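You operate a simulated robot arm through the tools that you are given. There is no shell and no other tool. Be economical: measure what you need, move in short steps, check, and stop when the job is done.

Carry out the task below with a simulated two-armed robot. There is one attempt and no reset: what you move stays moved.

TASK
Brush the squat strainer in the cream tray, then wipe the tray out.
Fine: hold the strainer; stand it on the cream pad; pink brush back, pink cloth into the pink bin. Set down upright: pink brush, squat strainer. What is to be rubbed or washed off counts as gone when no trace of it is left.

It is judged by the outcome, as a careful person would: the job done as asked, and still so three seconds after it is handed in. It fails if anything else is knocked over, pushed out of place, dropped, spilled or broken. Flat cloth is picked up by pressing the open fingertips on it (5 to 10 N) and closing them slowly along it; thin cloth reads only 2 to 8 mm in the jaws.

THE ROBOT
Two 7-joint arms with two-finger parallel grippers on one trunk, on a base that drives. Base frame: it is fixed to the floor where the robot stands at the start and does not move with it; the origin is under the middle of the robot, x ahead of it, y to its left, z up; the surface under the hand at the start is at about z = 80. Units: cm, degrees, N and s.
The left shoulder is at the start at [2, 11.3, 117.2], the right one opposite. With the tool pointing down near the work surface each hand reaches from about 22 to 60 cm from the robot's upright axis, wherever it stands, measured 20 degrees to its own side. Places, roughly: inside of the pink bin [70, 40, 80]; teal tray [-300, 100, 75]. Payload 1.57 kg a hand.
The TCP of each hand is the grasp point between the finger pads, 3 cm short of the fingertips. In the tool frame z runs along the fingers and y along their closing line. The gripper opens to 8 cm. The fingers are 1.7 cm wide and 1.2 cm thick; the gripper's body (4 by 8.2 cm) begins 8 cm behind the TCP.
Orientation is that of the tool frame in the base frame, as a unit quaternion [x, y, z, w]. With the fingers straight down and closing along the base's y, the tool's x points along the base's -x, its y along +y and its z along -z.

THE INTERFACE
- The arms move only by the tool send_rows. It takes "left_plan", "right_plan" or both (then of equal length, played together; a hand with none holds still); each is a list of rows, each an object (a shift or turn left out is 0, a gripper value left out holds the last) with "travel": the shift along the base's x, y, z in units of 30 mm (1.0 is 30 mm), a list of three; "angular": the turn, a rotation vector about the base's x, y, z in units of 6 degrees (1.0 is 6 degrees), a list of three; "hand": the finger opening in cm, from 0 to 8. In form: [{"travel": [dx, dy, dz], "angular": [rx, ry, rz], "hand": hand}, ...]. A call has 1 to 10 rows; each row shifts and turns the commanded pose from where the row before left it. A call with a number of a shift or a turn outside -1 to 1 is refused whole. Rows are played at 5 a second. More than 5 cm and 8.6 degrees between two rows, or a gripper value outside its range, and nothing of the call is played. A pose out of reach is approached as far as the arm can. The call stops where the force on the tool passes 40 N (or 10 N more than at its start, if that is more) or the arm is blocked; 0.2 s more then pass. Each finger travels about 4.5 cm/s and halts on what it meets, pressing with about 32 N; the grip force reading is that of the motor and also rises with nothing between the fingers. The clock runs only during rows and for 0.2 s after the last one: add rows that do not move to give the fingers time. The reply holds the time, the measured pose of the TCP, the force on the tool along the base axes, the opening and the grip force, in the units named above and with some noise, with the torque about the TCP (base axes, N m) and any sound that the robot's microphone picked up.
- Cameras (640 x 400 px; columns grow to the right, rows downward): "scene" is now at [9.06, -4.47, 130.66]; the picture's right is [-0.47, -0.88, 0.00], its down [-0.43, 0.23, -0.87] and it looks along [0.77, -0.41, -0.49] (base axes); focal length 214 px, centre (320, 200). "left" rides on the left gripper at [7.2, 0.7, -12.2] in its tool frame; the picture's right is [-0.09, 1.00, 0.00], its down [-0.84, -0.08, -0.54] and it looks along [-0.54, -0.05, 0.84] (tool axes); focal length 238 px, centre (320, 200). "right" rides on the right gripper at [7.2, -0.7, -12.2] in its tool frame; the picture's right is [0.09, 1.00, 0.00], its down [-0.84, 0.08, -0.54] and it looks along [-0.54, 0.05, 0.84] (tool axes); focal length 238 px, centre (320, 200). There is no depth. A picture from a camera that has moved, and an enlarged one, comes with that camera's place and axes in the base frame and with its lens.
- snapshot(camera): a new picture of that camera. No time passes.
- slide_trunk(by): slides the trunk up (or, below 0, down) by that many cm; the arms and the scene camera ride with it, the base frame stays. It gives what a move gives, with no picture.
- drive_base(legs): drives the robot by 1 to 6 legs, each [ahead, left, turn to the left] in cm, cm and degrees, along the robot's own axes; the way and the turn of a leg run together, so that a leg with both is an arc; at most 150 cm and 180 degrees a leg. The arms and the cameras ride along, it lands a little off, and it stops where it bumps. It gives what a move gives.
- pan_tilt(pan, tilt): turns the head with the scene camera to pan (to the left, within 80 degrees either way) and tilt (down, from -29 to 69), counted from straight ahead of the robot. It gives what a move gives.
- close_up(camera, box): a new picture of the part [left, top, right, bottom] of that camera's present view, enlarged. No time passes.
- job_done(): hands the job in; it is judged then, once.

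Go step by step. Nothing tells you exact positions but the pictures and the camera data: compare them with the known pose of the tool, close in by small moves and look again before you grip or let go. The budget is 120 turns and 100 pictures, counting those below and the enlarged ones. Unless the task says otherwise, let go and move clear before handing in, and close with one line.

The tools are called after "Call:" as a command line: name --argument value ..., lists and objects as JSON in quotes. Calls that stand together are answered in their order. send_rows: Moves the arms, as the interface text tells. Its arguments: {"type":"object","properties":{"left_plan":{"type":"array","items":{"type":"object","properties":{"travel":{"type":"array","items":{"type":"number"}},"angular":{"type":"array","items":{"type":"number"}},"hand":{"type":"number"}}}},"right_plan":{"type":"array","items":{"type":"object","properties":{"travel":{"type":"array","items":{"type":"number"}},"angular":{"type":"array","items":{"type":"number"}},"hand":{"type":"number"}}}}},"required":[]} The other tools are called the same way: slide_trunk (by) slides the trunk up or down; drive_base (legs) drives the base; pan_tilt (pan, tilt) turns the head that bears the scene camera; snapshot (camera) takes a picture; close_up (camera, box) takes an enlarged picture of a part of a camera's view; job_done () hands the job in.

At the start:

```text
time: 0.0
left_ee_pos: [45.69, 6.85, 114.46]
left_tcp_rot: [0.0, 1.0, 0.0, -0.001]
left_ft_force: [0.0, -0.5, -0.2]
left_moment: [-0.01, 0.0, 0.0]
left_width: 8.0
left_gripper_force: 0.0
right_ee_pos: [36.16, -25.76, 121.25]
right_tcp_rot: [0.0, 1.0, 0.0, 0.0]
right_ft_force: [-0.6, -0.5, 0.8]
right_moment: [-0.02, 0.01, -0.01]
right_width: 8.01
right_gripper_force: 0.0
trunk travel left (down, up): [-22.5, 34.5]
robot x, y, heading: [0.14, -0.03, -0.2]
head pan, tilt: [-28.0, 29.3]
```

scene: 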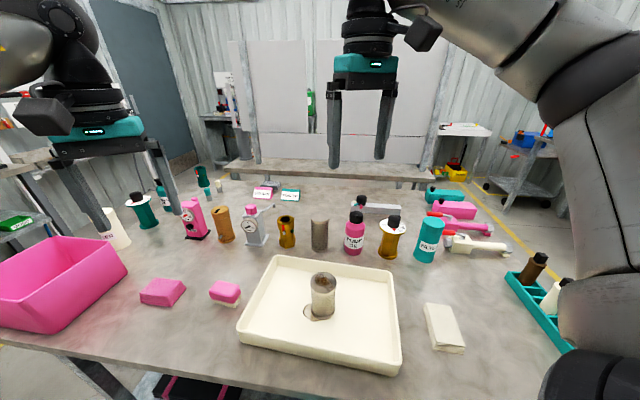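
right: 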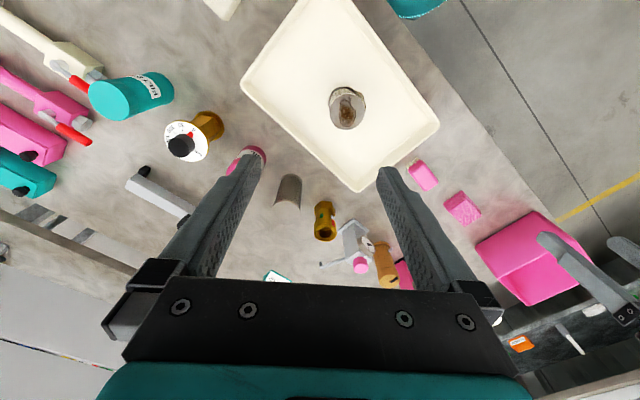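
left: 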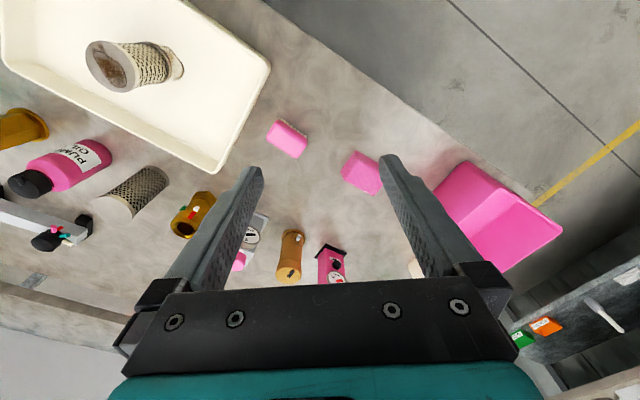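

I see the cream tray with a dirty strainer in it, a pink bin on the left, two pink blocks (cloth/sponge?) and tools on the right. I'll enlarge the views to identify things.

Call:
close_up --camera "scene" --box '[220, 240, 420, 380]'

Call:
close_up --camera "scene" --box '[400, 170, 580, 360]'

Call:
close_up --camera "scene" --box '[90, 170, 300, 320]'

Call:
close_up --camera "scene" --box '[260, 170, 460, 280]'

```text
2.86 times, centred on (320, 310) of scene
camera zoom: at [9.06, -4.47, 130.66], right [-0.47, -0.88, 0.0], down [-0.43, 0.23, -0.87], along [0.77, -0.41, -0.49], focal length 613 px, centre (320, -114)
```

zoom: 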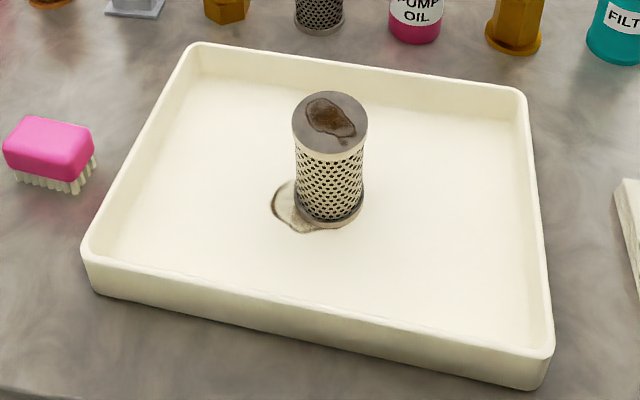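

```text
2.11 times, centred on (490, 265) of scene
camera zoom: at [9.06, -4.47, 130.66], right [-0.47, -0.88, 0.0], down [-0.43, 0.23, -0.87], along [0.77, -0.41, -0.49], focal length 452 px, centre (-38, 63)
```

zoom: 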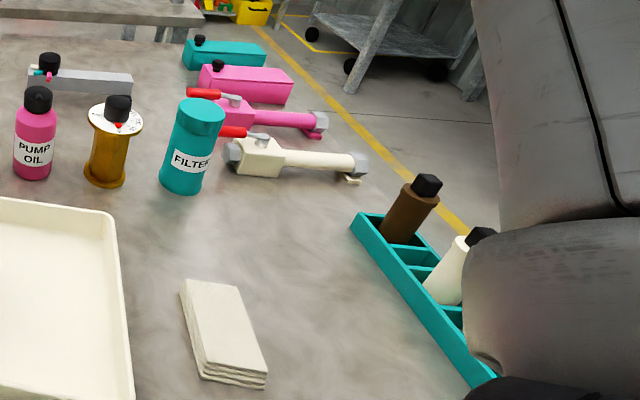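

```text
2.67 times, centred on (195, 245) of scene
camera zoom: at [9.06, -4.47, 130.66], right [-0.47, -0.88, 0.0], down [-0.43, 0.23, -0.87], along [0.77, -0.41, -0.49], focal length 572 px, centre (653, 80)
```

zoom: 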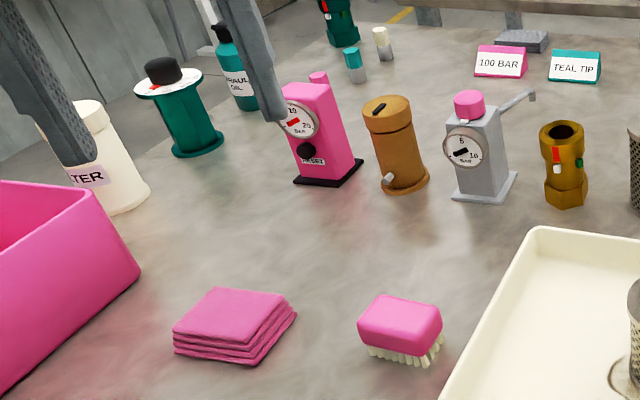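

```text
3.20 times, centred on (360, 225) of scene
camera zoom: at [9.06, -4.47, 130.66], right [-0.47, -0.88, 0.0], down [-0.43, 0.23, -0.87], along [0.77, -0.41, -0.49], focal length 686 px, centre (192, 120)
```

zoom: 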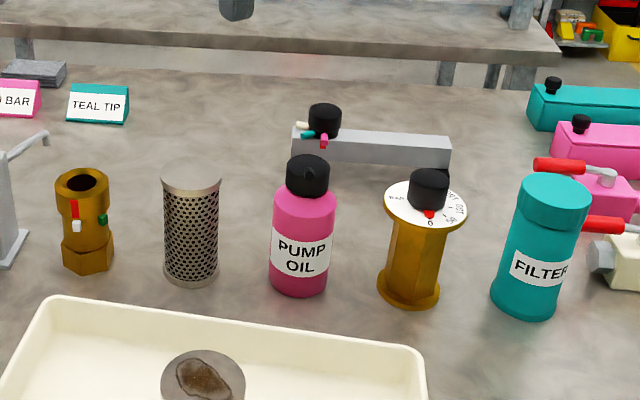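

The pink brush and folded pink cloth are left of the tray; a cream layered item sits right of it. I look around for any other cream pad.

Call:
pan_tilt --pan -50 --tilt 45

Call:
snapshot --camera "scene"

Call:
pan_tilt --pan 15 --tilt 45

Call:
snapshot --camera "scene"

```text
time: 0.9
left_ee_pos: [45.7, 6.84, 114.29]
left_tcp_rot: [0.0, 1.0, 0.0, 0.0]
left_ft_force: [0.4, 0.2, -0.1]
left_moment: [0.01, 0.02, 0.0]
left_width: 8.01
left_gripper_force: 0.1
right_ee_pos: [36.34, -25.84, 121.31]
right_tcp_rot: [0.0, 1.0, 0.0, 0.0]
right_ft_force: [-0.8, -0.4, 0.2]
right_moment: [0.0, -0.01, 0.02]
right_width: 7.99
right_gripper_force: 0.0
trunk travel left (down, up): [-22.5, 34.5]
robot x, y, heading: [0.16, -0.02, 0.1]
head pan, tilt: [-50.0, 45.0]
```

```text
92 pictures are left
camera scene: at [6.28, -6.45, 128.29], right [-0.77, -0.64, 0.0], down [-0.45, 0.54, -0.71], along [0.46, -0.54, -0.71], focal length 214 px, centre (320, 200)
```

scene: 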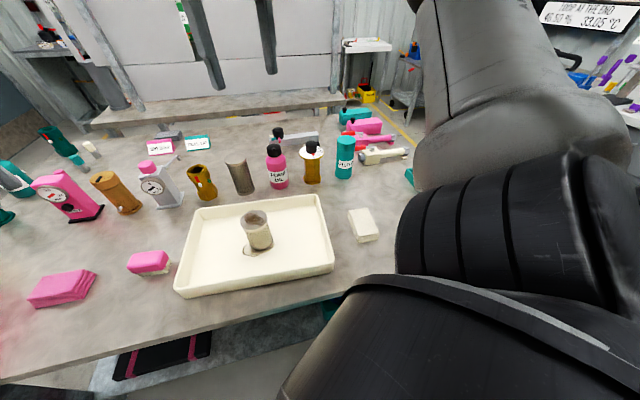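

```text
time: 2.2
left_ee_pos: [45.69, 6.86, 114.44]
left_tcp_rot: [0.001, 1.0, 0.0, 0.0]
left_ft_force: [-0.2, 0.1, 1.0]
left_moment: [0.04, -0.01, 0.01]
left_width: 8.0
left_gripper_force: 0.1
right_ee_pos: [36.27, -25.72, 121.39]
right_tcp_rot: [0.0, 1.0, 0.0, 0.0]
right_ft_force: [0.8, -0.6, -0.6]
right_moment: [-0.04, -0.02, 0.0]
right_width: 8.0
right_gripper_force: 0.1
trunk travel left (down, up): [-22.5, 34.5]
robot x, y, heading: [-0.24, 0.36, 0.2]
head pan, tilt: [15.0, 45.0]
```

```text
91 pictures are left
camera scene: at [8.91, 1.88, 128.29], right [0.26, -0.97, 0.0], down [-0.68, -0.18, -0.71], along [0.68, 0.18, -0.71], focal length 214 px, centre (320, 200)
```

scene: 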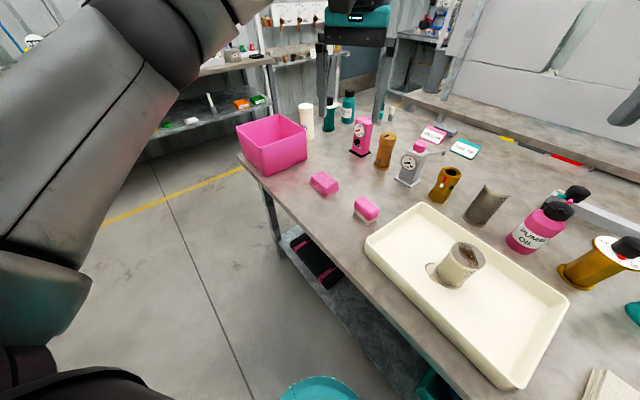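

The only cream pad candidate is the layered cream block at about [21, -44]. I check it and the strainer closely with the right camera, and bring the left hand above the brush (about [54, 0]).

Call:
close_up --camera "right" --box '[270, 50, 430, 150]'

Call:
send_rows --left_plan '[{"travel": [0.3, -0.25, -0.4], "angular": [0, 0, 0.95]}, {"travel": [0.3, -0.25, -0.4], "angular": [0, 0, 0.95]}, {"travel": [0.3, -0.25, -0.4], "angular": [0, 0, 0.95]}, {"travel": [0.3, -0.25, -0.4], "angular": [0, 0, 0.95]}, {"travel": [0.3, -0.25, -0.4], "angular": [0, 0, 0.95]}, {"travel": [0.3, -0.25, -0.4], "angular": [0, 0, 0.95]}, {"travel": [0.3, -0.25, -0.4], "angular": [0, 0, 0.95]}, {"travel": [0.3, -0.25, -0.4], "angular": [0, 0, 0.95]}, {"travel": [0.3, -0.25, -0.4], "angular": [0, 0, 0.95]}]'

Call:
snapshot --camera "left"

```text
4.00 times, centred on (350, 100) of right
camera zoom: at [29.02, -26.47, 133.59], right [-0.09, 1.0, 0.0], down [0.84, 0.08, 0.54], along [0.54, 0.05, -0.84], focal length 953 px, centre (200, 600)
```

zoom: 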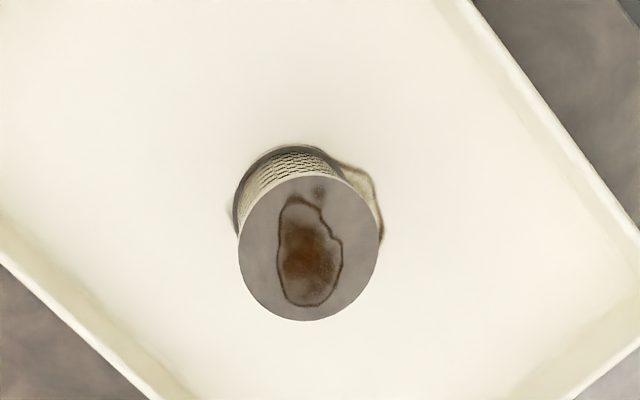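

```text
time: 4.2
left_ee_pos: [53.85, 0.08, 103.59]
left_tcp_rot: [-0.433, 0.901, 0.001, 0.0]
left_ft_force: [0.3, -0.7, -0.4]
left_moment: [-0.02, 0.02, 0.0]
left_width: 8.0
left_gripper_force: 0.1
right_ee_pos: [36.26, -25.79, 121.18]
right_tcp_rot: [0.0, 1.0, 0.0, 0.0]
right_ft_force: [0.5, 0.3, 0.4]
right_moment: [0.0, -0.01, 0.01]
right_width: 7.99
right_gripper_force: 0.1
trunk travel left (down, up): [-22.5, 34.5]
robot x, y, heading: [0.04, -0.08, -0.1]
head pan, tilt: [15.0, 45.0]
```

```text
89 pictures are left
camera left: at [48.94, -5.04, 115.71], right [-0.72, 0.69, 0.0], down [0.58, 0.61, 0.54], along [0.38, 0.39, -0.84], focal length 238 px, centre (320, 200)
```

left: 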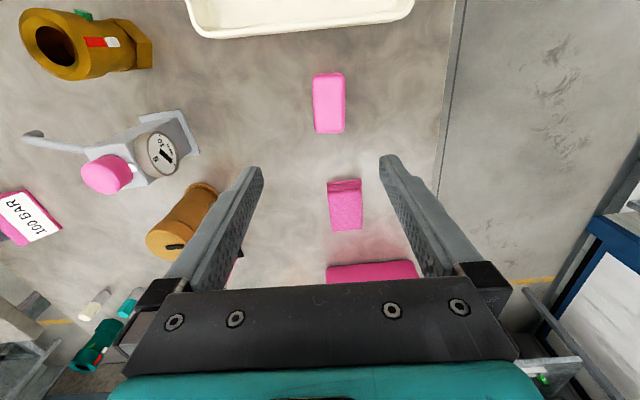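

Brush sits at about [52.4, 0], long axis along the table edge and aligned with my fingers. I look at its side to judge its height.

Call:
pan_tilt --pan -5 --tilt 45

Call:
close_up --camera "scene" --box '[240, 140, 400, 240]'

Call:
close_up --camera "right" --box '[360, 130, 520, 230]'

```text
time: 5.0
left_ee_pos: [53.83, -0.02, 103.58]
left_tcp_rot: [-0.432, 0.902, 0.001, 0.0]
left_ft_force: [-0.1, 0.2, -0.6]
left_moment: [0.0, -0.03, 0.02]
left_width: 8.01
left_gripper_force: 0.1
right_ee_pos: [36.29, -25.75, 121.29]
right_tcp_rot: [-0.001, 1.0, 0.0, 0.0]
right_ft_force: [0.1, -0.7, -0.4]
right_moment: [0.0, 0.03, 0.02]
right_width: 7.99
right_gripper_force: 0.1
trunk travel left (down, up): [-22.5, 34.5]
robot x, y, heading: [-0.05, 0.11, 0.1]
head pan, tilt: [-5.0, 45.0]
```

```text
4.00 times, centred on (320, 190) of scene
camera zoom: at [9.15, -0.92, 128.29], right [-0.09, -1.0, 0.0], down [-0.7, 0.06, -0.71], along [0.7, -0.06, -0.71], focal length 858 px, centre (320, 240)
```

zoom: 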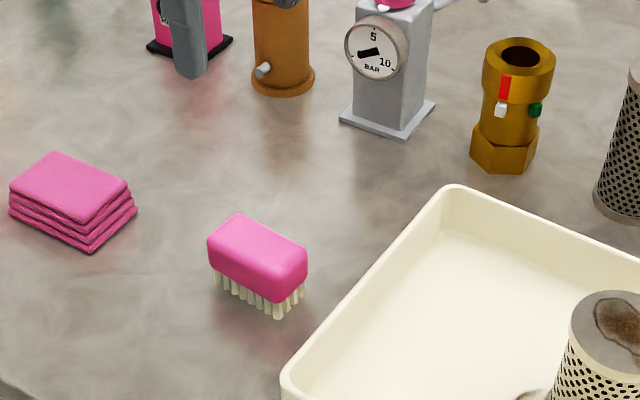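

```text
4.00 times, centred on (440, 180) of right
camera zoom: at [29.02, -26.47, 133.59], right [-0.09, 1.0, 0.0], down [0.84, 0.08, 0.54], along [0.54, 0.05, -0.84], focal length 953 px, centre (-160, 280)
```

zoom: 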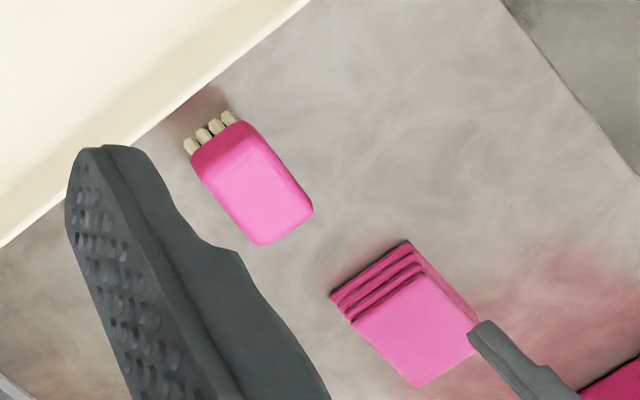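

Brush is about 4.7 cm tall with 2 cm bristles; I'll grip the pink body with fingertips around z 82. Descending to check alignment.

Call:
send_rows --left_plan '[{"travel": [-0.23, 0, -0.9]}, {"travel": [-0.23, 0, -0.9]}, {"travel": [0, 0, -0.9]}, {"travel": [0, 0, -0.9]}, {"travel": [0, 0, -0.6]}]'

Call:
snapshot --camera "left"

Call:
close_up --camera "scene" --box '[240, 120, 400, 220]'

```text
time: 6.2
left_ee_pos: [52.58, 0.17, 90.78]
left_tcp_rot: [-0.432, 0.902, 0.0, 0.0]
left_ft_force: [-0.1, 0.7, -0.5]
left_moment: [0.0, -0.02, -0.01]
left_width: 8.01
left_gripper_force: 0.1
right_ee_pos: [36.28, -25.71, 121.34]
right_tcp_rot: [0.0, 1.0, 0.0, 0.0]
right_ft_force: [-0.8, -0.7, -0.1]
right_moment: [-0.02, 0.0, 0.02]
right_width: 7.99
right_gripper_force: 0.1
trunk travel left (down, up): [-22.5, 34.5]
robot x, y, heading: [-0.04, 0.11, -0.1]
head pan, tilt: [-5.0, 45.0]
```

```text
86 pictures are left
camera left: at [47.53, -4.93, 103.04], right [-0.72, 0.69, 0.0], down [0.58, 0.61, 0.54], along [0.38, 0.39, -0.84], focal length 238 px, centre (320, 200)
```

left: 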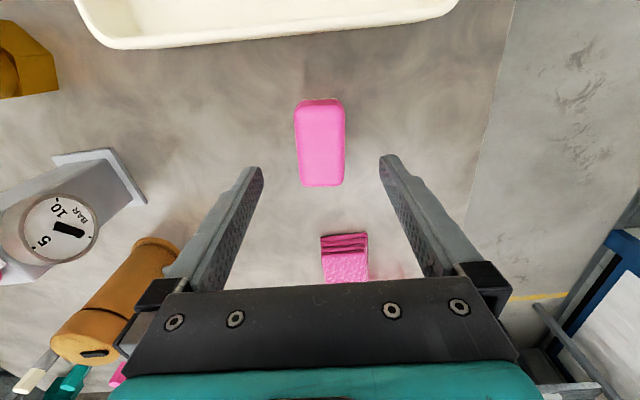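

```text
4.00 times, centred on (320, 170) of scene
camera zoom: at [9.16, -0.93, 128.29], right [-0.09, -1.0, 0.0], down [-0.7, 0.06, -0.71], along [0.7, -0.06, -0.71], focal length 858 px, centre (320, 320)
```

zoom: 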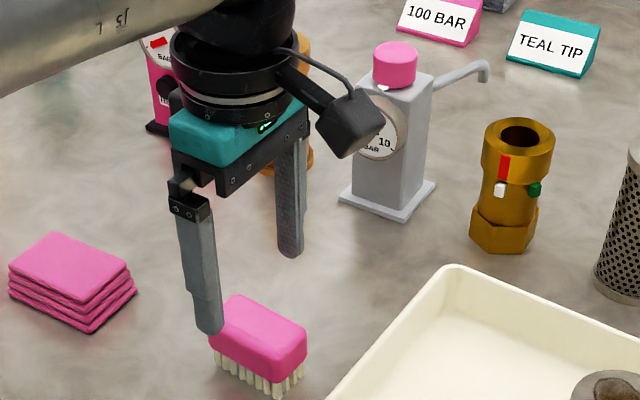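

Aligned across; I shift 0.7 cm along the brush, lower and grip.

Call:
send_rows --left_plan '[{"travel": [-0.18, -0.18, -0.6]}, {"travel": [0, 0, -0.7]}, {"travel": [0, 0, -0.62]}, {}, {"hand": 6}, {"hand": 4}, {"hand": 3}, {"hand": 3}, {}]'

Call:
close_up --camera "scene" --box '[240, 120, 400, 220]'

```text
time: 8.2
left_ee_pos: [51.97, -0.36, 85.21]
left_tcp_rot: [-0.433, 0.901, 0.001, 0.0]
left_ft_force: [0.2, 0.7, 0.0]
left_moment: [-0.02, -0.02, 0.0]
left_width: 3.89
left_gripper_force: 32.2
right_ee_pos: [36.25, -25.66, 121.39]
right_tcp_rot: [0.0, 1.0, -0.001, 0.0]
right_ft_force: [0.9, 0.2, 0.0]
right_moment: [0.02, 0.01, 0.01]
right_width: 7.96
right_gripper_force: 0.1
trunk travel left (down, up): [-22.5, 34.5]
robot x, y, heading: [0.09, 0.29, -0.2]
head pan, tilt: [-5.0, 45.0]
```

```text
4.00 times, centred on (320, 170) of scene
camera zoom: at [9.15, -0.93, 128.29], right [-0.09, -1.0, 0.0], down [-0.7, 0.06, -0.71], along [0.7, -0.06, -0.71], focal length 858 px, centre (320, 320)
```

zoom: 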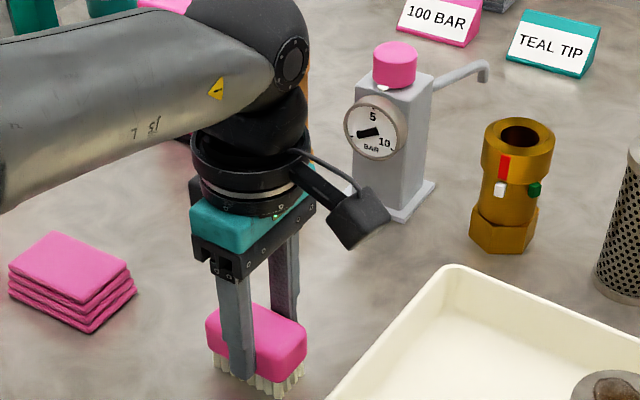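

Brush gripped (3.9 cm); its home is TCP [51.97, -0.36, 85.2]. I lift it while tilting the right hand 45° and bringing it above and behind the strainer (about [37.8, -21.1]).

Call:
send_rows --left_plan '[{"travel": [0, 0, 0.5]}, {"travel": [0, 0, 1]}, {"travel": [0, 0, 1]}, {"travel": [0, 0, 1]}, {"travel": [0, 0, 1]}, {"travel": [0, 0, 1]}, {}, {}]' --right_plan '[{"travel": [-0.1, 0.19, -0.9], "angular": [0, -0.94, 0]}, {"travel": [-0.1, 0.19, -0.9], "angular": [0, -0.94, 0]}, {"travel": [-0.1, 0.19, -0.9], "angular": [0, -0.94, 0]}, {"travel": [-0.1, 0.19, -0.9], "angular": [0, -0.94, 0]}, {"travel": [-0.1, 0.19, -0.9], "angular": [0, -0.94, 0]}, {"travel": [-0.1, 0.19, -0.9], "angular": [0, -0.94, 0]}, {"travel": [-0.1, 0.19, -0.9], "angular": [0, -0.94, 0]}, {"travel": [-0.1, 0.19, -0.9], "angular": [0, -0.94, 0]}]'

Call:
snapshot --camera "right"

Call:
pan_tilt --pan -28 --tilt 40

Call:
snapshot --camera "scene"

```text
time: 10.1
left_ee_pos: [51.83, -0.51, 101.71]
left_tcp_rot: [-0.433, 0.902, 0.0, 0.0]
left_ft_force: [0.6, 0.6, 0.0]
left_moment: [0.01, 0.01, -0.02]
left_width: 3.0
left_gripper_force: 0.1
right_ee_pos: [39.27, -22.32, 100.17]
right_tcp_rot: [-0.001, 0.923, 0.001, 0.384]
right_ft_force: [0.2, -0.7, 0.2]
right_moment: [-0.03, -0.07, -0.02]
right_width: 7.99
right_gripper_force: 0.1
right hand out of reach, approached as far as the arm can: row 6, 7, 8
trunk travel left (down, up): [-22.5, 34.5]
robot x, y, heading: [0.43, -0.04, 0.0]
head pan, tilt: [-5.0, 45.0]
```

```text
83 pictures are left
camera right: at [25.44, -23.09, 103.71], right [-0.07, 1.0, -0.06], down [0.21, 0.08, 0.98], along [0.98, 0.05, -0.21], focal length 238 px, centre (320, 200)
```

right: 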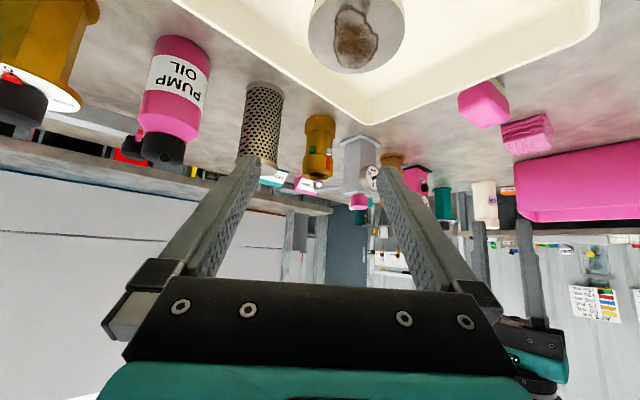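

```text
time: 10.9
left_ee_pos: [51.78, -0.44, 101.73]
left_tcp_rot: [-0.433, 0.902, 0.0, 0.0]
left_ft_force: [0.0, -0.2, 0.4]
left_moment: [-0.02, 0.02, -0.03]
left_width: 2.97
left_gripper_force: 0.0
right_ee_pos: [39.2, -22.39, 100.17]
right_tcp_rot: [0.0, 0.924, 0.0, 0.383]
right_ft_force: [0.1, 0.7, -0.2]
right_moment: [-0.02, -0.02, 0.0]
right_width: 7.97
right_gripper_force: 0.1
trunk travel left (down, up): [-22.5, 34.5]
robot x, y, heading: [0.1, -0.53, -0.0]
head pan, tilt: [-28.0, 40.0]
```

```text
82 pictures are left
camera scene: at [8.56, -4.2, 129.01], right [-0.47, -0.88, 0.0], down [-0.57, 0.3, -0.77], along [0.68, -0.36, -0.64], focal length 214 px, centre (320, 200)
```

scene: 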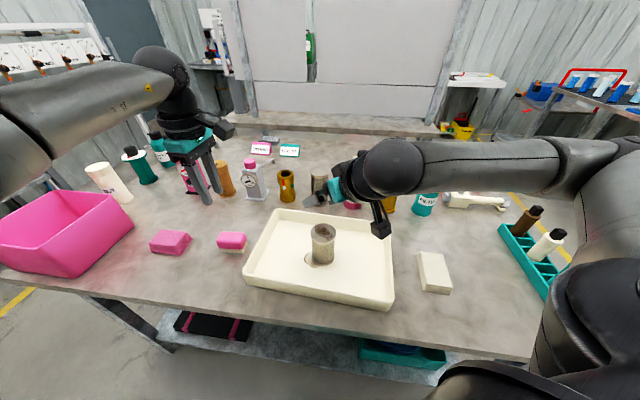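

The brush slipped out of the grip at lift and seems to stand where it was; I'll regrip deeper. The right hand cannot tilt straight forward, so I yaw it 52° so it points along the tray's length with the wrist on the right.

Call:
send_rows --left_plan '[{"hand": 8}, {}, {}, {}, {}, {}, {}, {}, {}, {}]' --right_plan '[{"travel": [0, 0, 0.6], "angular": [0, 0, 0.87]}, {"travel": [0, 0, 0.6], "angular": [0, 0, 0.87]}, {"travel": [0, 0, 0.4], "angular": [0, 0, 0.87]}, {"travel": [0, 0, 0], "angular": [0, 0, 0.87]}, {"travel": [0, 0, 0], "angular": [0, 0, 0.87]}, {"travel": [0, 0, 0], "angular": [0, 0, 0.87]}, {"travel": [0, 0, 0], "angular": [0, 0, 0.87]}, {"travel": [0, 0, 0], "angular": [0, 0, 0.87]}, {"travel": [0, 0, 0], "angular": [0, 0, 0.87]}, {"travel": [0, 0, 0], "angular": [0, 0, 0.87]}]'

Call:
snapshot --camera "left"

Call:
snapshot --camera "scene"

```text
time: 13.1
left_ee_pos: [51.91, -0.34, 101.82]
left_tcp_rot: [-0.433, 0.901, 0.0, 0.0]
left_ft_force: [-0.3, -0.4, -0.4]
left_moment: [-0.02, 0.01, 0.0]
left_width: 8.0
left_gripper_force: 0.0
right_ee_pos: [38.1, -15.36, 104.59]
right_tcp_rot: [-0.372, 0.845, 0.155, 0.352]
right_ft_force: [0.8, -0.2, 0.4]
right_moment: [0.01, -0.02, 0.01]
right_width: 8.01
right_gripper_force: 0.1
right hand out of reach, approached as far as the arm can: row 8, 9, 10
trunk travel left (down, up): [-22.5, 34.5]
robot x, y, heading: [-0.05, 0.05, -0.1]
head pan, tilt: [-28.0, 40.0]
```

```text
81 pictures are left
camera left: at [46.85, -5.47, 113.86], right [-0.72, 0.69, 0.0], down [0.58, 0.61, 0.54], along [0.38, 0.39, -0.84], focal length 238 px, centre (320, 200)
```

left: 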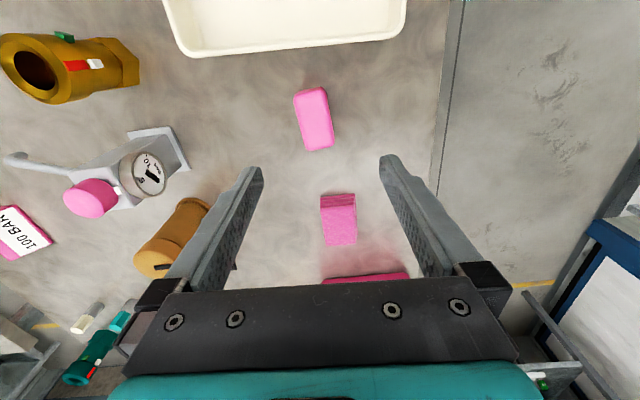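

```text
80 pictures are left
camera scene: at [8.54, -4.16, 129.02], right [-0.47, -0.88, 0.0], down [-0.57, 0.3, -0.77], along [0.68, -0.36, -0.64], focal length 214 px, centre (320, 200)
```

scene: 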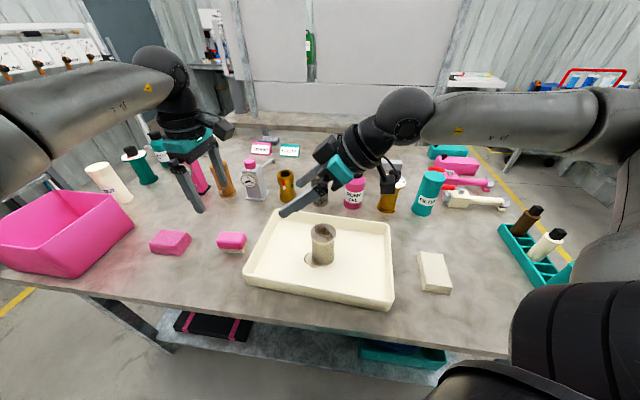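

The brush still stands upright, turned about 9°. I turn the right hand on to point along +y, where its arm naturally comes in from the right, and re-aim the left hand at the brush.

Call:
send_rows --left_plan '[{"travel": [0.12, -0.06, -0.5], "angular": [0, 0, 0.75]}, {"travel": [0.12, -0.06, -0.7], "angular": [0, 0, 0.75]}, {"travel": [0, 0, -0.9]}, {"travel": [0, 0, -0.9]}, {"travel": [0, 0, -0.6]}, {}, {}, {}]' --right_plan '[{"angular": [0, 0, 0.87]}, {"angular": [0, 0, 0.87]}, {"angular": [0, 0, 0.87]}, {"angular": [0, 0, 0.87]}, {"angular": [0, 0, 0.87]}, {"angular": [0, 0, 0.87]}, {"angular": [0, 0, 0.87]}, {"angular": [0, 0, 0.87]}]'

Call:
snapshot --camera "left"

Call:
snapshot --camera "scene"

```text
time: 14.9
left_ee_pos: [52.59, -0.72, 91.04]
left_tcp_rot: [-0.502, 0.865, -0.001, 0.001]
left_ft_force: [0.0, 0.1, -0.2]
left_moment: [-0.03, -0.02, 0.0]
left_width: 8.01
left_gripper_force: 0.1
right_ee_pos: [32.34, -8.54, 104.45]
right_tcp_rot: [-0.485, 0.789, 0.182, 0.331]
right_ft_force: [0.3, -0.4, 0.0]
right_moment: [-0.03, 0.0, 0.0]
right_width: 8.0
right_gripper_force: 0.0
right hand out of reach, approached as far as the arm can: row 1, 2, 3, 4, 5, 6, 7, 8
trunk travel left (down, up): [-22.5, 34.5]
robot x, y, heading: [-0.03, -0.04, 0.0]
head pan, tilt: [-28.0, 40.0]
```

```text
79 pictures are left
camera left: at [48.44, -6.6, 103.09], right [-0.82, 0.57, 0.0], down [0.48, 0.69, 0.54], along [0.31, 0.44, -0.84], focal length 238 px, centre (320, 200)
```

left: 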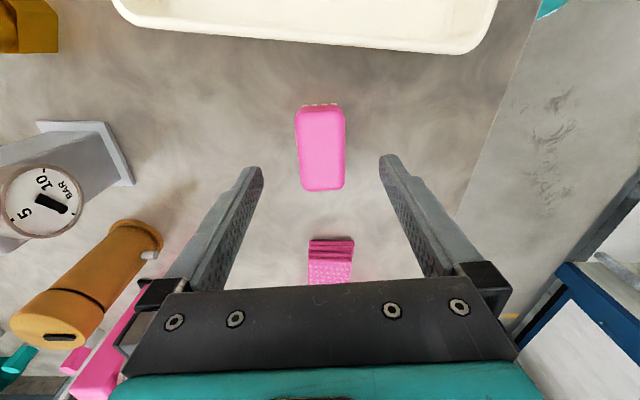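

```text
78 pictures are left
camera scene: at [8.48, -4.15, 129.03], right [-0.47, -0.88, 0.0], down [-0.57, 0.3, -0.77], along [0.68, -0.36, -0.64], focal length 214 px, centre (320, 200)
```

scene: 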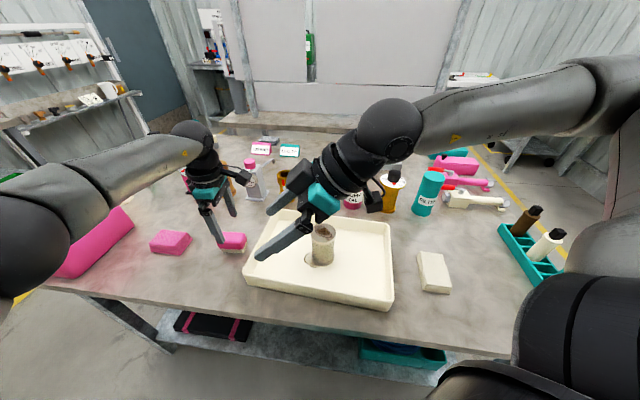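

The right hand runs into its limits this close to the body, so I'll regrip the brush deeper, straighten the right hand, then back the base away from the table for a better posture.

Call:
send_rows --left_plan '[{"travel": [-0.06, -0.1, -0.7]}, {"travel": [0, 0, -0.8]}, {"travel": [0, 0, -0.75]}, {}, {"hand": 6}, {"hand": 4}, {"hand": 2}, {"hand": 0}, {"hand": 0}, {"hand": 0}]' --right_plan '[{"angular": [0, 0, -0.87]}, {"angular": [0, 0, -0.87]}, {"angular": [0, 0, -0.87]}, {"angular": [0, 0, -0.87]}, {"angular": [0, 0, -0.87]}, {"angular": [0, 0, -0.87]}, {"angular": [0, 0, -0.87]}, {"angular": [0, 0, -0.87]}, {"angular": [0, 0, -0.87]}, {"angular": [0, 0, -0.87]}]'

Call:
close_up --camera "left" --box '[220, 80, 420, 220]'

```text
time: 17.1
left_ee_pos: [52.45, -1.12, 84.14]
left_tcp_rot: [-0.503, 0.865, -0.001, 0.0]
left_ft_force: [0.3, 1.3, -0.1]
left_moment: [0.0, 0.01, -0.02]
left_width: 3.93
left_gripper_force: 32.2
right_ee_pos: [38.19, -8.53, 105.13]
right_tcp_rot: [-0.088, 0.921, 0.018, 0.378]
right_ft_force: [-0.4, 0.8, -0.6]
right_moment: [0.01, -0.03, -0.01]
right_width: 8.0
right_gripper_force: 0.2
right hand out of reach, approached as far as the arm can: row 1, 2, 3, 4, 5, 6, 7, 9
trunk travel left (down, up): [-22.5, 34.5]
robot x, y, heading: [0.11, -0.42, 0.1]
head pan, tilt: [-28.0, 40.0]
```

```text
2.86 times, centred on (320, 150) of left
camera zoom: at [48.42, -6.9, 96.29], right [-0.82, 0.57, 0.0], down [0.48, 0.69, 0.54], along [0.31, 0.44, -0.84], focal length 681 px, centre (320, 343)
```

zoom: 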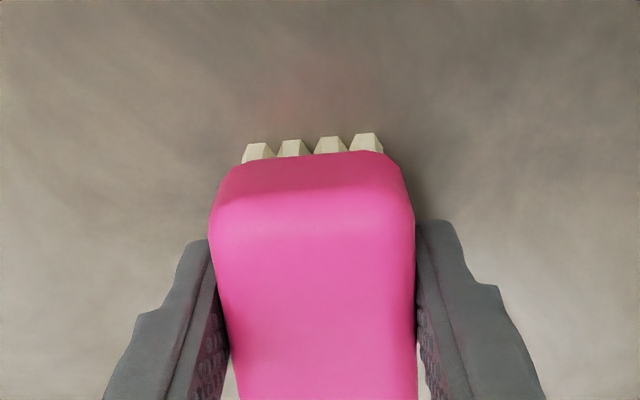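

Gripped with good contact; now lift gently and check it stays, while un-tilting the right hand.

Call:
send_rows --left_plan '[{"travel": [0, 0, 0.2]}, {"travel": [0, 0, 0.3]}, {"travel": [0, 0, 0.5]}, {"travel": [0, 0, 1]}, {"travel": [0, 0, 1]}, {"travel": [0, 0, 1]}, {"travel": [0, 0, 1]}, {"travel": [0, 0, 1]}, {"travel": [0, 0, 1]}, {}]' --right_plan '[{"travel": [0, -0.8, 0.5], "angular": [0, 0.94, 0]}, {"travel": [0, -0.8, 0.5], "angular": [0, 0.94, 0]}, {"travel": [0, -0.8, 0.5], "angular": [0, 0.94, 0]}, {"travel": [0, -0.8, 0.5], "angular": [0, 0.94, 0]}, {"travel": [0, -0.8, 0.5], "angular": [0, 0.94, 0]}, {"travel": [0, -0.8, 0.5], "angular": [0, 0.94, 0]}, {"travel": [0, -0.8, 0.5], "angular": [0, 0.94, 0]}, {"travel": [0, 0, 0.5], "angular": [0, 0.94, 0]}, {"angular": [0, 0, -0.87]}, {"angular": [0, 0, -0.87]}]'

Call:
snapshot --camera "scene"

```text
time: 19.3
left_ee_pos: [52.45, -1.07, 105.18]
left_tcp_rot: [-0.503, 0.865, 0.001, -0.001]
left_ft_force: [-0.5, -0.5, -0.8]
left_moment: [-0.04, 0.03, 0.01]
left_width: 3.92
left_gripper_force: 32.0
right_ee_pos: [38.36, -25.38, 117.13]
right_tcp_rot: [0.017, 0.999, 0.051, 0.0]
right_ft_force: [0.2, 0.1, -0.1]
right_moment: [0.0, 0.03, 0.04]
right_width: 8.01
right_gripper_force: 0.0
trunk travel left (down, up): [-22.5, 34.5]
robot x, y, heading: [-0.07, -0.07, -0.1]
head pan, tilt: [-28.0, 40.0]
```

```text
76 pictures are left
camera scene: at [8.57, -4.2, 129.01], right [-0.47, -0.88, 0.0], down [-0.57, 0.3, -0.77], along [0.68, -0.36, -0.64], focal length 214 px, centre (320, 200)
```

scene: 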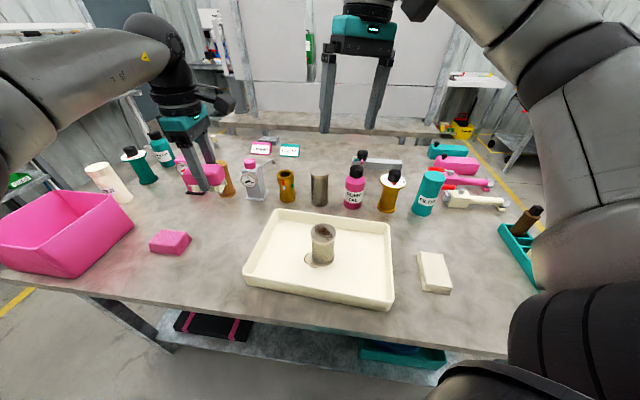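

Brush is held. I back off 10 cm and turn 22° right so the strainer lies straight ahead.

Call:
drive_base --legs '[[-10, 0, 0], [0, 0, -22]]'

Call:
pan_tilt --pan 0 --tilt 40

Call:
snapshot --camera "scene"

Call:
snapshot --camera "right"

```text
time: 21.6
left_ee_pos: [38.27, -20.72, 105.24]
left_tcp_rot: [-0.327, 0.945, 0.0, 0.0]
left_ft_force: [0.2, 0.3, -0.7]
left_moment: [-0.01, 0.01, -0.02]
left_width: 3.94
left_gripper_force: 32.2
right_ee_pos: [15.96, -37.89, 117.06]
right_tcp_rot: [0.207, 0.977, 0.051, 0.009]
right_ft_force: [0.1, -0.4, -0.8]
right_moment: [0.02, 0.03, 0.02]
right_width: 7.98
right_gripper_force: 0.2
trunk travel left (down, up): [-22.5, 34.5]
robot x, y, heading: [-9.93, 0.16, -21.9]
head pan, tilt: [-28.0, 40.0]
```

```text
time: 22.6
left_ee_pos: [38.31, -20.7, 105.18]
left_tcp_rot: [-0.328, 0.945, 0.0, 0.0]
left_ft_force: [-0.1, -0.6, 0.4]
left_moment: [-0.02, 0.01, 0.01]
left_width: 3.95
left_gripper_force: 32.2
right_ee_pos: [16.06, -37.99, 117.11]
right_tcp_rot: [0.206, 0.977, 0.049, 0.009]
right_ft_force: [0.3, 0.2, 1.2]
right_moment: [-0.01, 0.02, 0.0]
right_width: 8.02
right_gripper_force: 0.0
trunk travel left (down, up): [-22.5, 34.5]
robot x, y, heading: [-9.68, -0.26, -22.1]
head pan, tilt: [0.0, 40.0]
```

```text
75 pictures are left
camera scene: at [-1.09, -3.79, 129.01], right [-0.38, -0.93, 0.0], down [-0.6, 0.24, -0.77], along [0.71, -0.29, -0.64], focal length 214 px, centre (320, 200)
```

scene: 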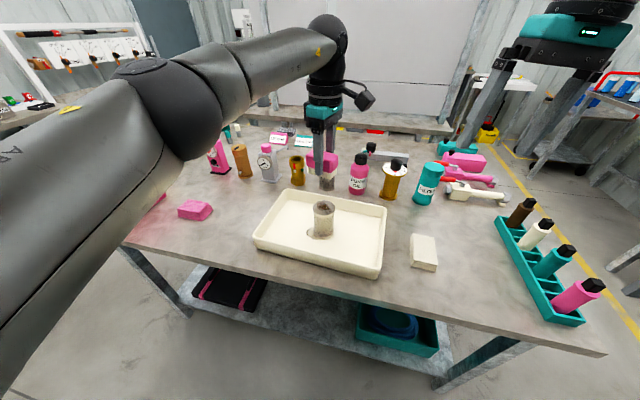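

```text
74 pictures are left
camera right: at [8.58, -36.8, 129.23], right [0.32, 0.94, 0.1], down [0.78, -0.32, 0.55], along [0.55, -0.09, -0.83], focal length 238 px, centre (320, 200)
```

right: 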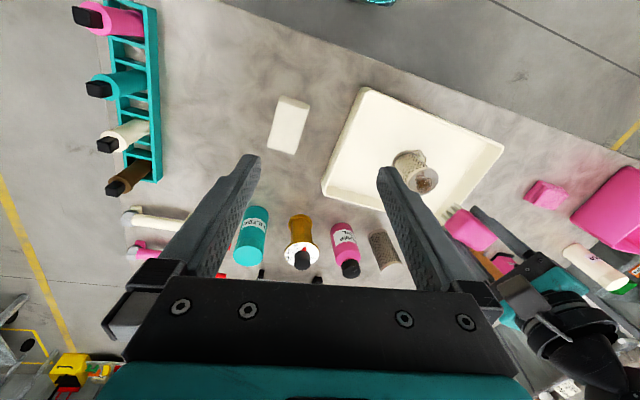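

The view is good: strainer at about [37.5, -20.5]. I move the left hand with the brush aside and swing the right hand in with a 45° forward tilt.

Call:
send_rows --left_plan '[{"travel": [0.5, 0.75, 0.1]}, {"travel": [0.5, 0.75, 0.1]}, {"travel": [0.5, 0.75, 0]}, {"travel": [0.5, 0.75, 0]}, {"travel": [0.5, 0.75, 0]}, {}, {}, {}, {}, {}]' --right_plan '[{"travel": [0.53, 0.63, -0.4], "angular": [0, 0, 0.95]}, {"travel": [0.53, 0.63, -0.4], "angular": [-0.88, 0.36, 0.4]}, {"travel": [0.53, 0.63, -0.4], "angular": [-0.243, -0.906, 0]}, {"travel": [0.53, 0.63, -0.4], "angular": [-0.243, -0.906, 0]}, {"travel": [0.53, 0.63, -0.4], "angular": [-0.243, -0.906, 0]}, {"travel": [0.53, 0.63, -0.4], "angular": [-0.243, -0.906, 0]}, {"travel": [0.53, 0.63, -0.4], "angular": [-0.243, -0.906, 0]}, {"travel": [0.53, 0.63, -0.4], "angular": [-0.243, -0.906, 0]}, {"travel": [0.53, 0.63, -0.4], "angular": [-0.243, -0.906, 0]}, {"travel": [0.53, 0.63, -0.4], "angular": [-0.243, -0.906, 0]}]'

Call:
snapshot --camera "scene"

Call:
snapshot --camera "right"

```text
time: 24.8
left_ee_pos: [45.91, -9.45, 105.73]
left_tcp_rot: [-0.328, 0.945, 0.0, 0.0]
left_ft_force: [0.4, 0.3, -1.2]
left_moment: [-0.01, 0.04, -0.03]
left_width: 3.94
left_gripper_force: 32.1
right_ee_pos: [31.88, -18.91, 105.16]
right_tcp_rot: [0.126, 0.917, -0.046, 0.376]
right_ft_force: [0.0, 0.3, 0.6]
right_moment: [0.04, -0.02, 0.0]
right_width: 7.98
right_gripper_force: 0.1
trunk travel left (down, up): [-22.5, 34.5]
robot x, y, heading: [-9.78, 0.21, -22.2]
head pan, tilt: [0.0, 40.0]
```

```text
73 pictures are left
camera scene: at [-1.07, -3.76, 129.01], right [-0.37, -0.93, 0.0], down [-0.6, 0.24, -0.77], along [0.71, -0.29, -0.64], focal length 214 px, centre (320, 200)
```

scene: 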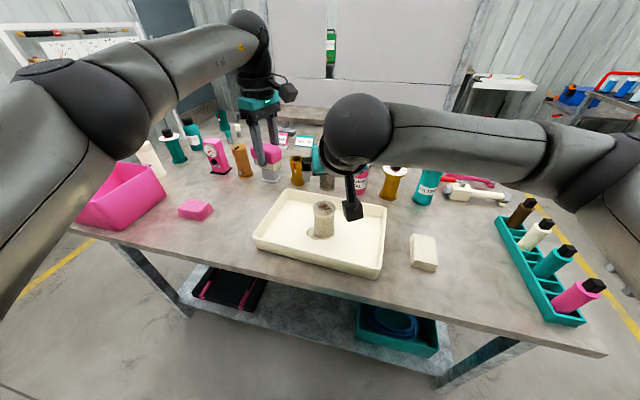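

```text
72 pictures are left
camera right: at [18.42, -16.07, 108.86], right [0.2, 0.98, -0.05], down [0.23, 0.01, 0.97], along [0.95, -0.21, -0.22], focal length 238 px, centre (320, 200)
```

right: 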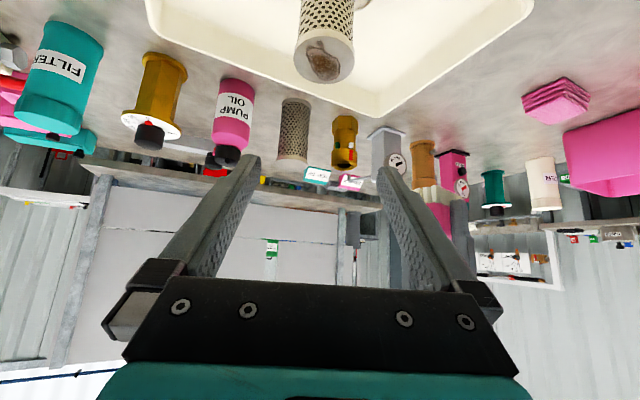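

Tilted pose reached. I lower toward the strainer to straddle it, checking before the last part.

Call:
send_rows --right_plan '[{"travel": [0.3, -0.08, -0.8]}, {"travel": [0.3, -0.08, -0.8]}, {"travel": [0.2, -0.06, -0.7]}, {"travel": [0.2, -0.06, -0.7]}]'

Call:
snapshot --camera "right"

Call:
close_up --camera "scene" --box '[250, 150, 410, 250]'

```text
time: 25.8
left_ee_pos: [45.89, -9.46, 105.73]
left_tcp_rot: [-0.328, 0.945, 0.0, 0.0]
left_ft_force: [-0.5, -0.6, -1.7]
left_moment: [0.02, 0.0, 0.0]
left_width: 3.92
left_gripper_force: 32.4
right_ee_pos: [34.84, -19.86, 96.12]
right_tcp_rot: [0.127, 0.917, -0.046, 0.377]
right_ft_force: [-0.5, 0.3, -0.9]
right_moment: [0.0, -0.02, 0.0]
right_width: 7.99
right_gripper_force: 0.0
trunk travel left (down, up): [-22.5, 34.5]
robot x, y, heading: [-9.66, -0.3, -21.7]
head pan, tilt: [0.0, 40.0]
```

```text
71 pictures are left
camera right: at [21.46, -16.91, 99.78], right [0.2, 0.98, -0.05], down [0.23, 0.01, 0.97], along [0.95, -0.21, -0.22], focal length 238 px, centre (320, 200)
```

right: 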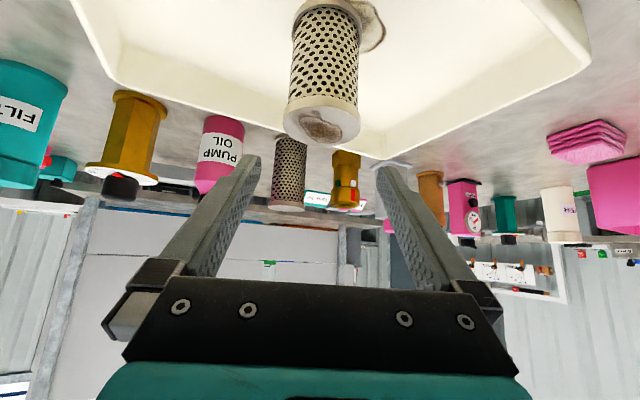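

```text
4.00 times, centred on (330, 200) of scene
camera zoom: at [-1.08, -3.78, 129.01], right [-0.37, -0.93, 0.0], down [-0.6, 0.24, -0.77], along [0.71, -0.29, -0.64], focal length 858 px, centre (280, 200)
```

zoom: 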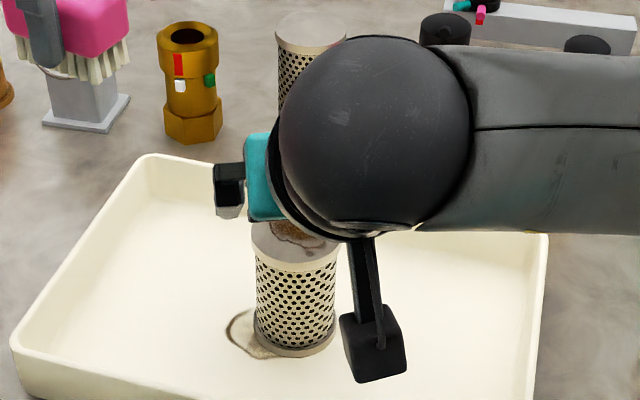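

Laterally aligned. I descend straddling and move slightly forward, then look before closing.

Call:
send_rows --right_plan '[{"travel": [0, 0, -0.7]}, {"travel": [0, 0, -0.7]}, {"travel": [0.1, -0.03, -0.7]}, {"travel": [0.2, -0.06, -0.7]}, {"travel": [0.3, -0.08, -0.55]}]'

Call:
snapshot --camera "right"

Call:
close_up --camera "scene" --box '[250, 150, 410, 250]'

```text
time: 27.0
left_ee_pos: [45.75, -9.5, 105.75]
left_tcp_rot: [-0.328, 0.945, 0.0, 0.0]
left_ft_force: [-0.1, 0.3, -0.6]
left_moment: [-0.01, -0.02, 0.03]
left_width: 3.93
left_gripper_force: 31.6
right_ee_pos: [36.64, -20.45, 85.88]
right_tcp_rot: [0.126, 0.917, -0.045, 0.375]
right_ft_force: [-0.8, 0.1, 0.8]
right_moment: [0.03, 0.0, 0.01]
right_width: 7.99
right_gripper_force: 0.0
trunk travel left (down, up): [-22.5, 34.5]
robot x, y, heading: [-10.24, -0.18, -22.1]
head pan, tilt: [0.0, 40.0]
```

```text
69 pictures are left
camera right: at [23.19, -17.53, 89.77], right [0.2, 0.98, -0.05], down [0.23, 0.01, 0.97], along [0.95, -0.21, -0.22], focal length 238 px, centre (320, 200)
```

right: 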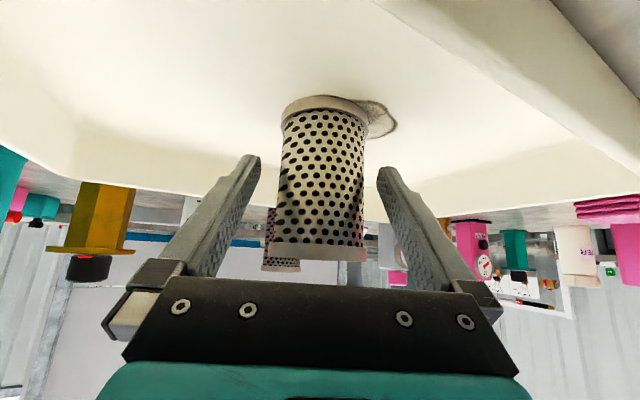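

```text
4.00 times, centred on (330, 200) of scene
camera zoom: at [-1.08, -3.78, 129.01], right [-0.37, -0.93, 0.0], down [-0.6, 0.24, -0.77], along [0.71, -0.29, -0.64], focal length 858 px, centre (280, 200)
```

zoom: 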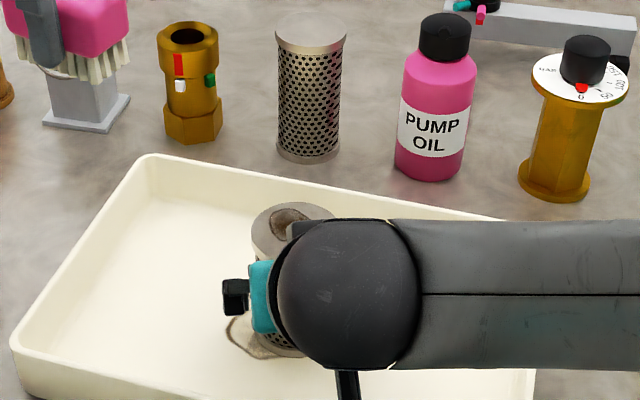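

Strainer axis is about 1.9 cm ahead of the TCP; I advance 1.2 cm and close gently.

Call:
send_rows --right_plan '[{"travel": [0.2, -0.05, 0]}, {"travel": [0.19, -0.05, 0]}, {"hand": 7}, {"hand": 6}, {"hand": 5.5}, {"hand": 5}, {"hand": 4.5}, {"hand": 4}]'

Call:
snapshot --camera "right"

```text
time: 28.8
left_ee_pos: [45.93, -9.5, 105.86]
left_tcp_rot: [-0.329, 0.944, 0.0, 0.0]
left_ft_force: [0.3, 0.0, -0.8]
left_moment: [-0.03, -0.01, 0.01]
left_width: 3.95
left_gripper_force: 31.9
right_ee_pos: [37.89, -20.7, 85.98]
right_tcp_rot: [0.127, 0.917, -0.047, 0.376]
right_ft_force: [0.4, -0.3, 0.1]
right_moment: [-0.06, -0.02, 0.08]
right_width: 6.11
right_gripper_force: 32.0
trunk travel left (down, up): [-22.5, 34.5]
robot x, y, heading: [-9.56, 0.08, -22.2]
head pan, tilt: [0.0, 40.0]
```

```text
67 pictures are left
camera right: at [24.43, -17.79, 89.81], right [0.2, 0.98, -0.05], down [0.23, 0.01, 0.97], along [0.95, -0.21, -0.22], focal length 238 px, centre (320, 200)
```

right: 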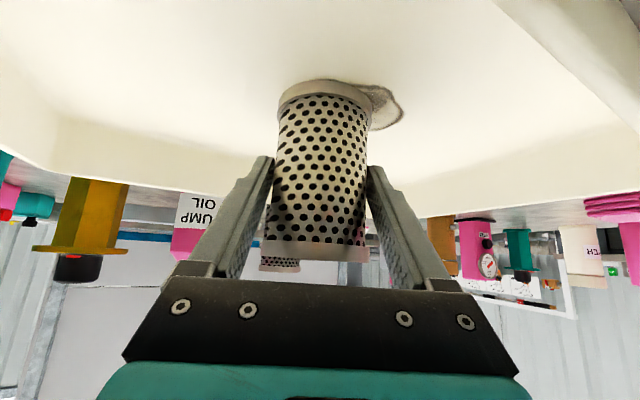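

Strainer is held (6.1 cm). I rotate the brush so its long side runs along x and bring it above the strainer top.

Call:
send_rows --left_plan '[{"travel": [-0.32, -0.54, 0], "angular": [0, 0, -0.91]}, {"travel": [-0.32, -0.54, 0], "angular": [0, 0, -0.91]}, {"travel": [-0.32, -0.54, 0], "angular": [0, 0, -0.91]}, {"travel": [-0.32, -0.54, -0.2], "angular": [0, 0, -0.91]}, {"travel": [-0.32, -0.54, -0.4], "angular": [0, 0, -0.91]}, {"travel": [-0.32, -0.54, -0.4], "angular": [0, 0, -0.91]}, {"travel": [-0.32, -0.54, -0.4], "angular": [0, 0, -0.91]}, {}]'

Call:
snapshot --camera "left"

Call:
snapshot --camera "scene"

```text
time: 30.6
left_ee_pos: [39.1, -20.7, 101.61]
left_tcp_rot: [0.0, 1.0, 0.0, 0.0]
left_ft_force: [-0.3, -0.4, 0.0]
left_moment: [0.02, 0.02, -0.01]
left_width: 3.91
left_gripper_force: 32.0
right_ee_pos: [37.86, -20.75, 86.1]
right_tcp_rot: [0.127, 0.917, -0.045, 0.375]
right_ft_force: [0.6, 0.4, 1.1]
right_moment: [0.01, -0.02, 0.02]
right_width: 6.08
right_gripper_force: 32.2
trunk travel left (down, up): [-22.5, 34.5]
robot x, y, heading: [-10.03, 0.13, -22.0]
head pan, tilt: [0.0, 40.0]
```

```text
66 pictures are left
camera left: at [31.9, -19.89, 113.72], right [0.09, 1.0, 0.0], down [0.84, -0.08, 0.54], along [0.54, -0.05, -0.84], focal length 238 px, centre (320, 200)
```

left: 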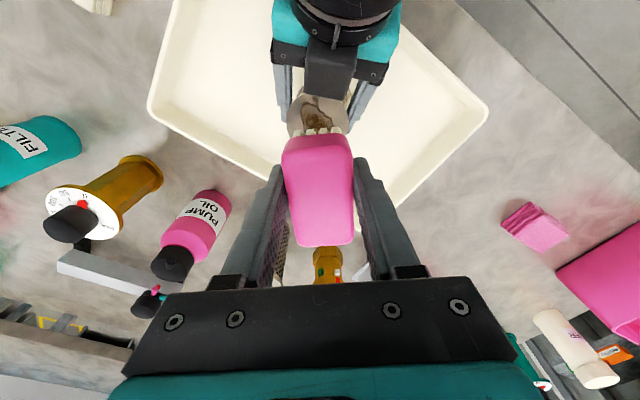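

```text
65 pictures are left
camera scene: at [-1.09, -3.78, 129.01], right [-0.37, -0.93, 0.0], down [-0.6, 0.24, -0.77], along [0.71, -0.29, -0.64], focal length 214 px, centre (320, 200)
```

scene: 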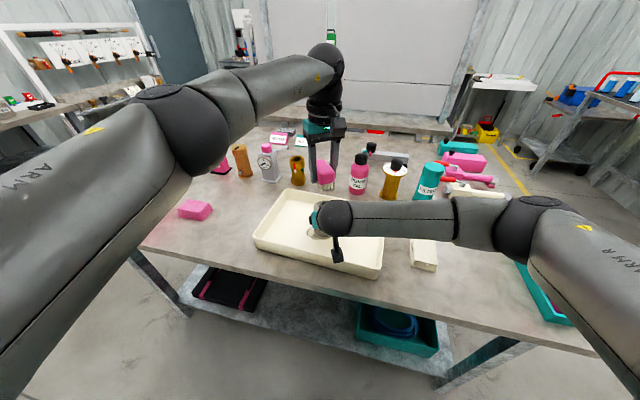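

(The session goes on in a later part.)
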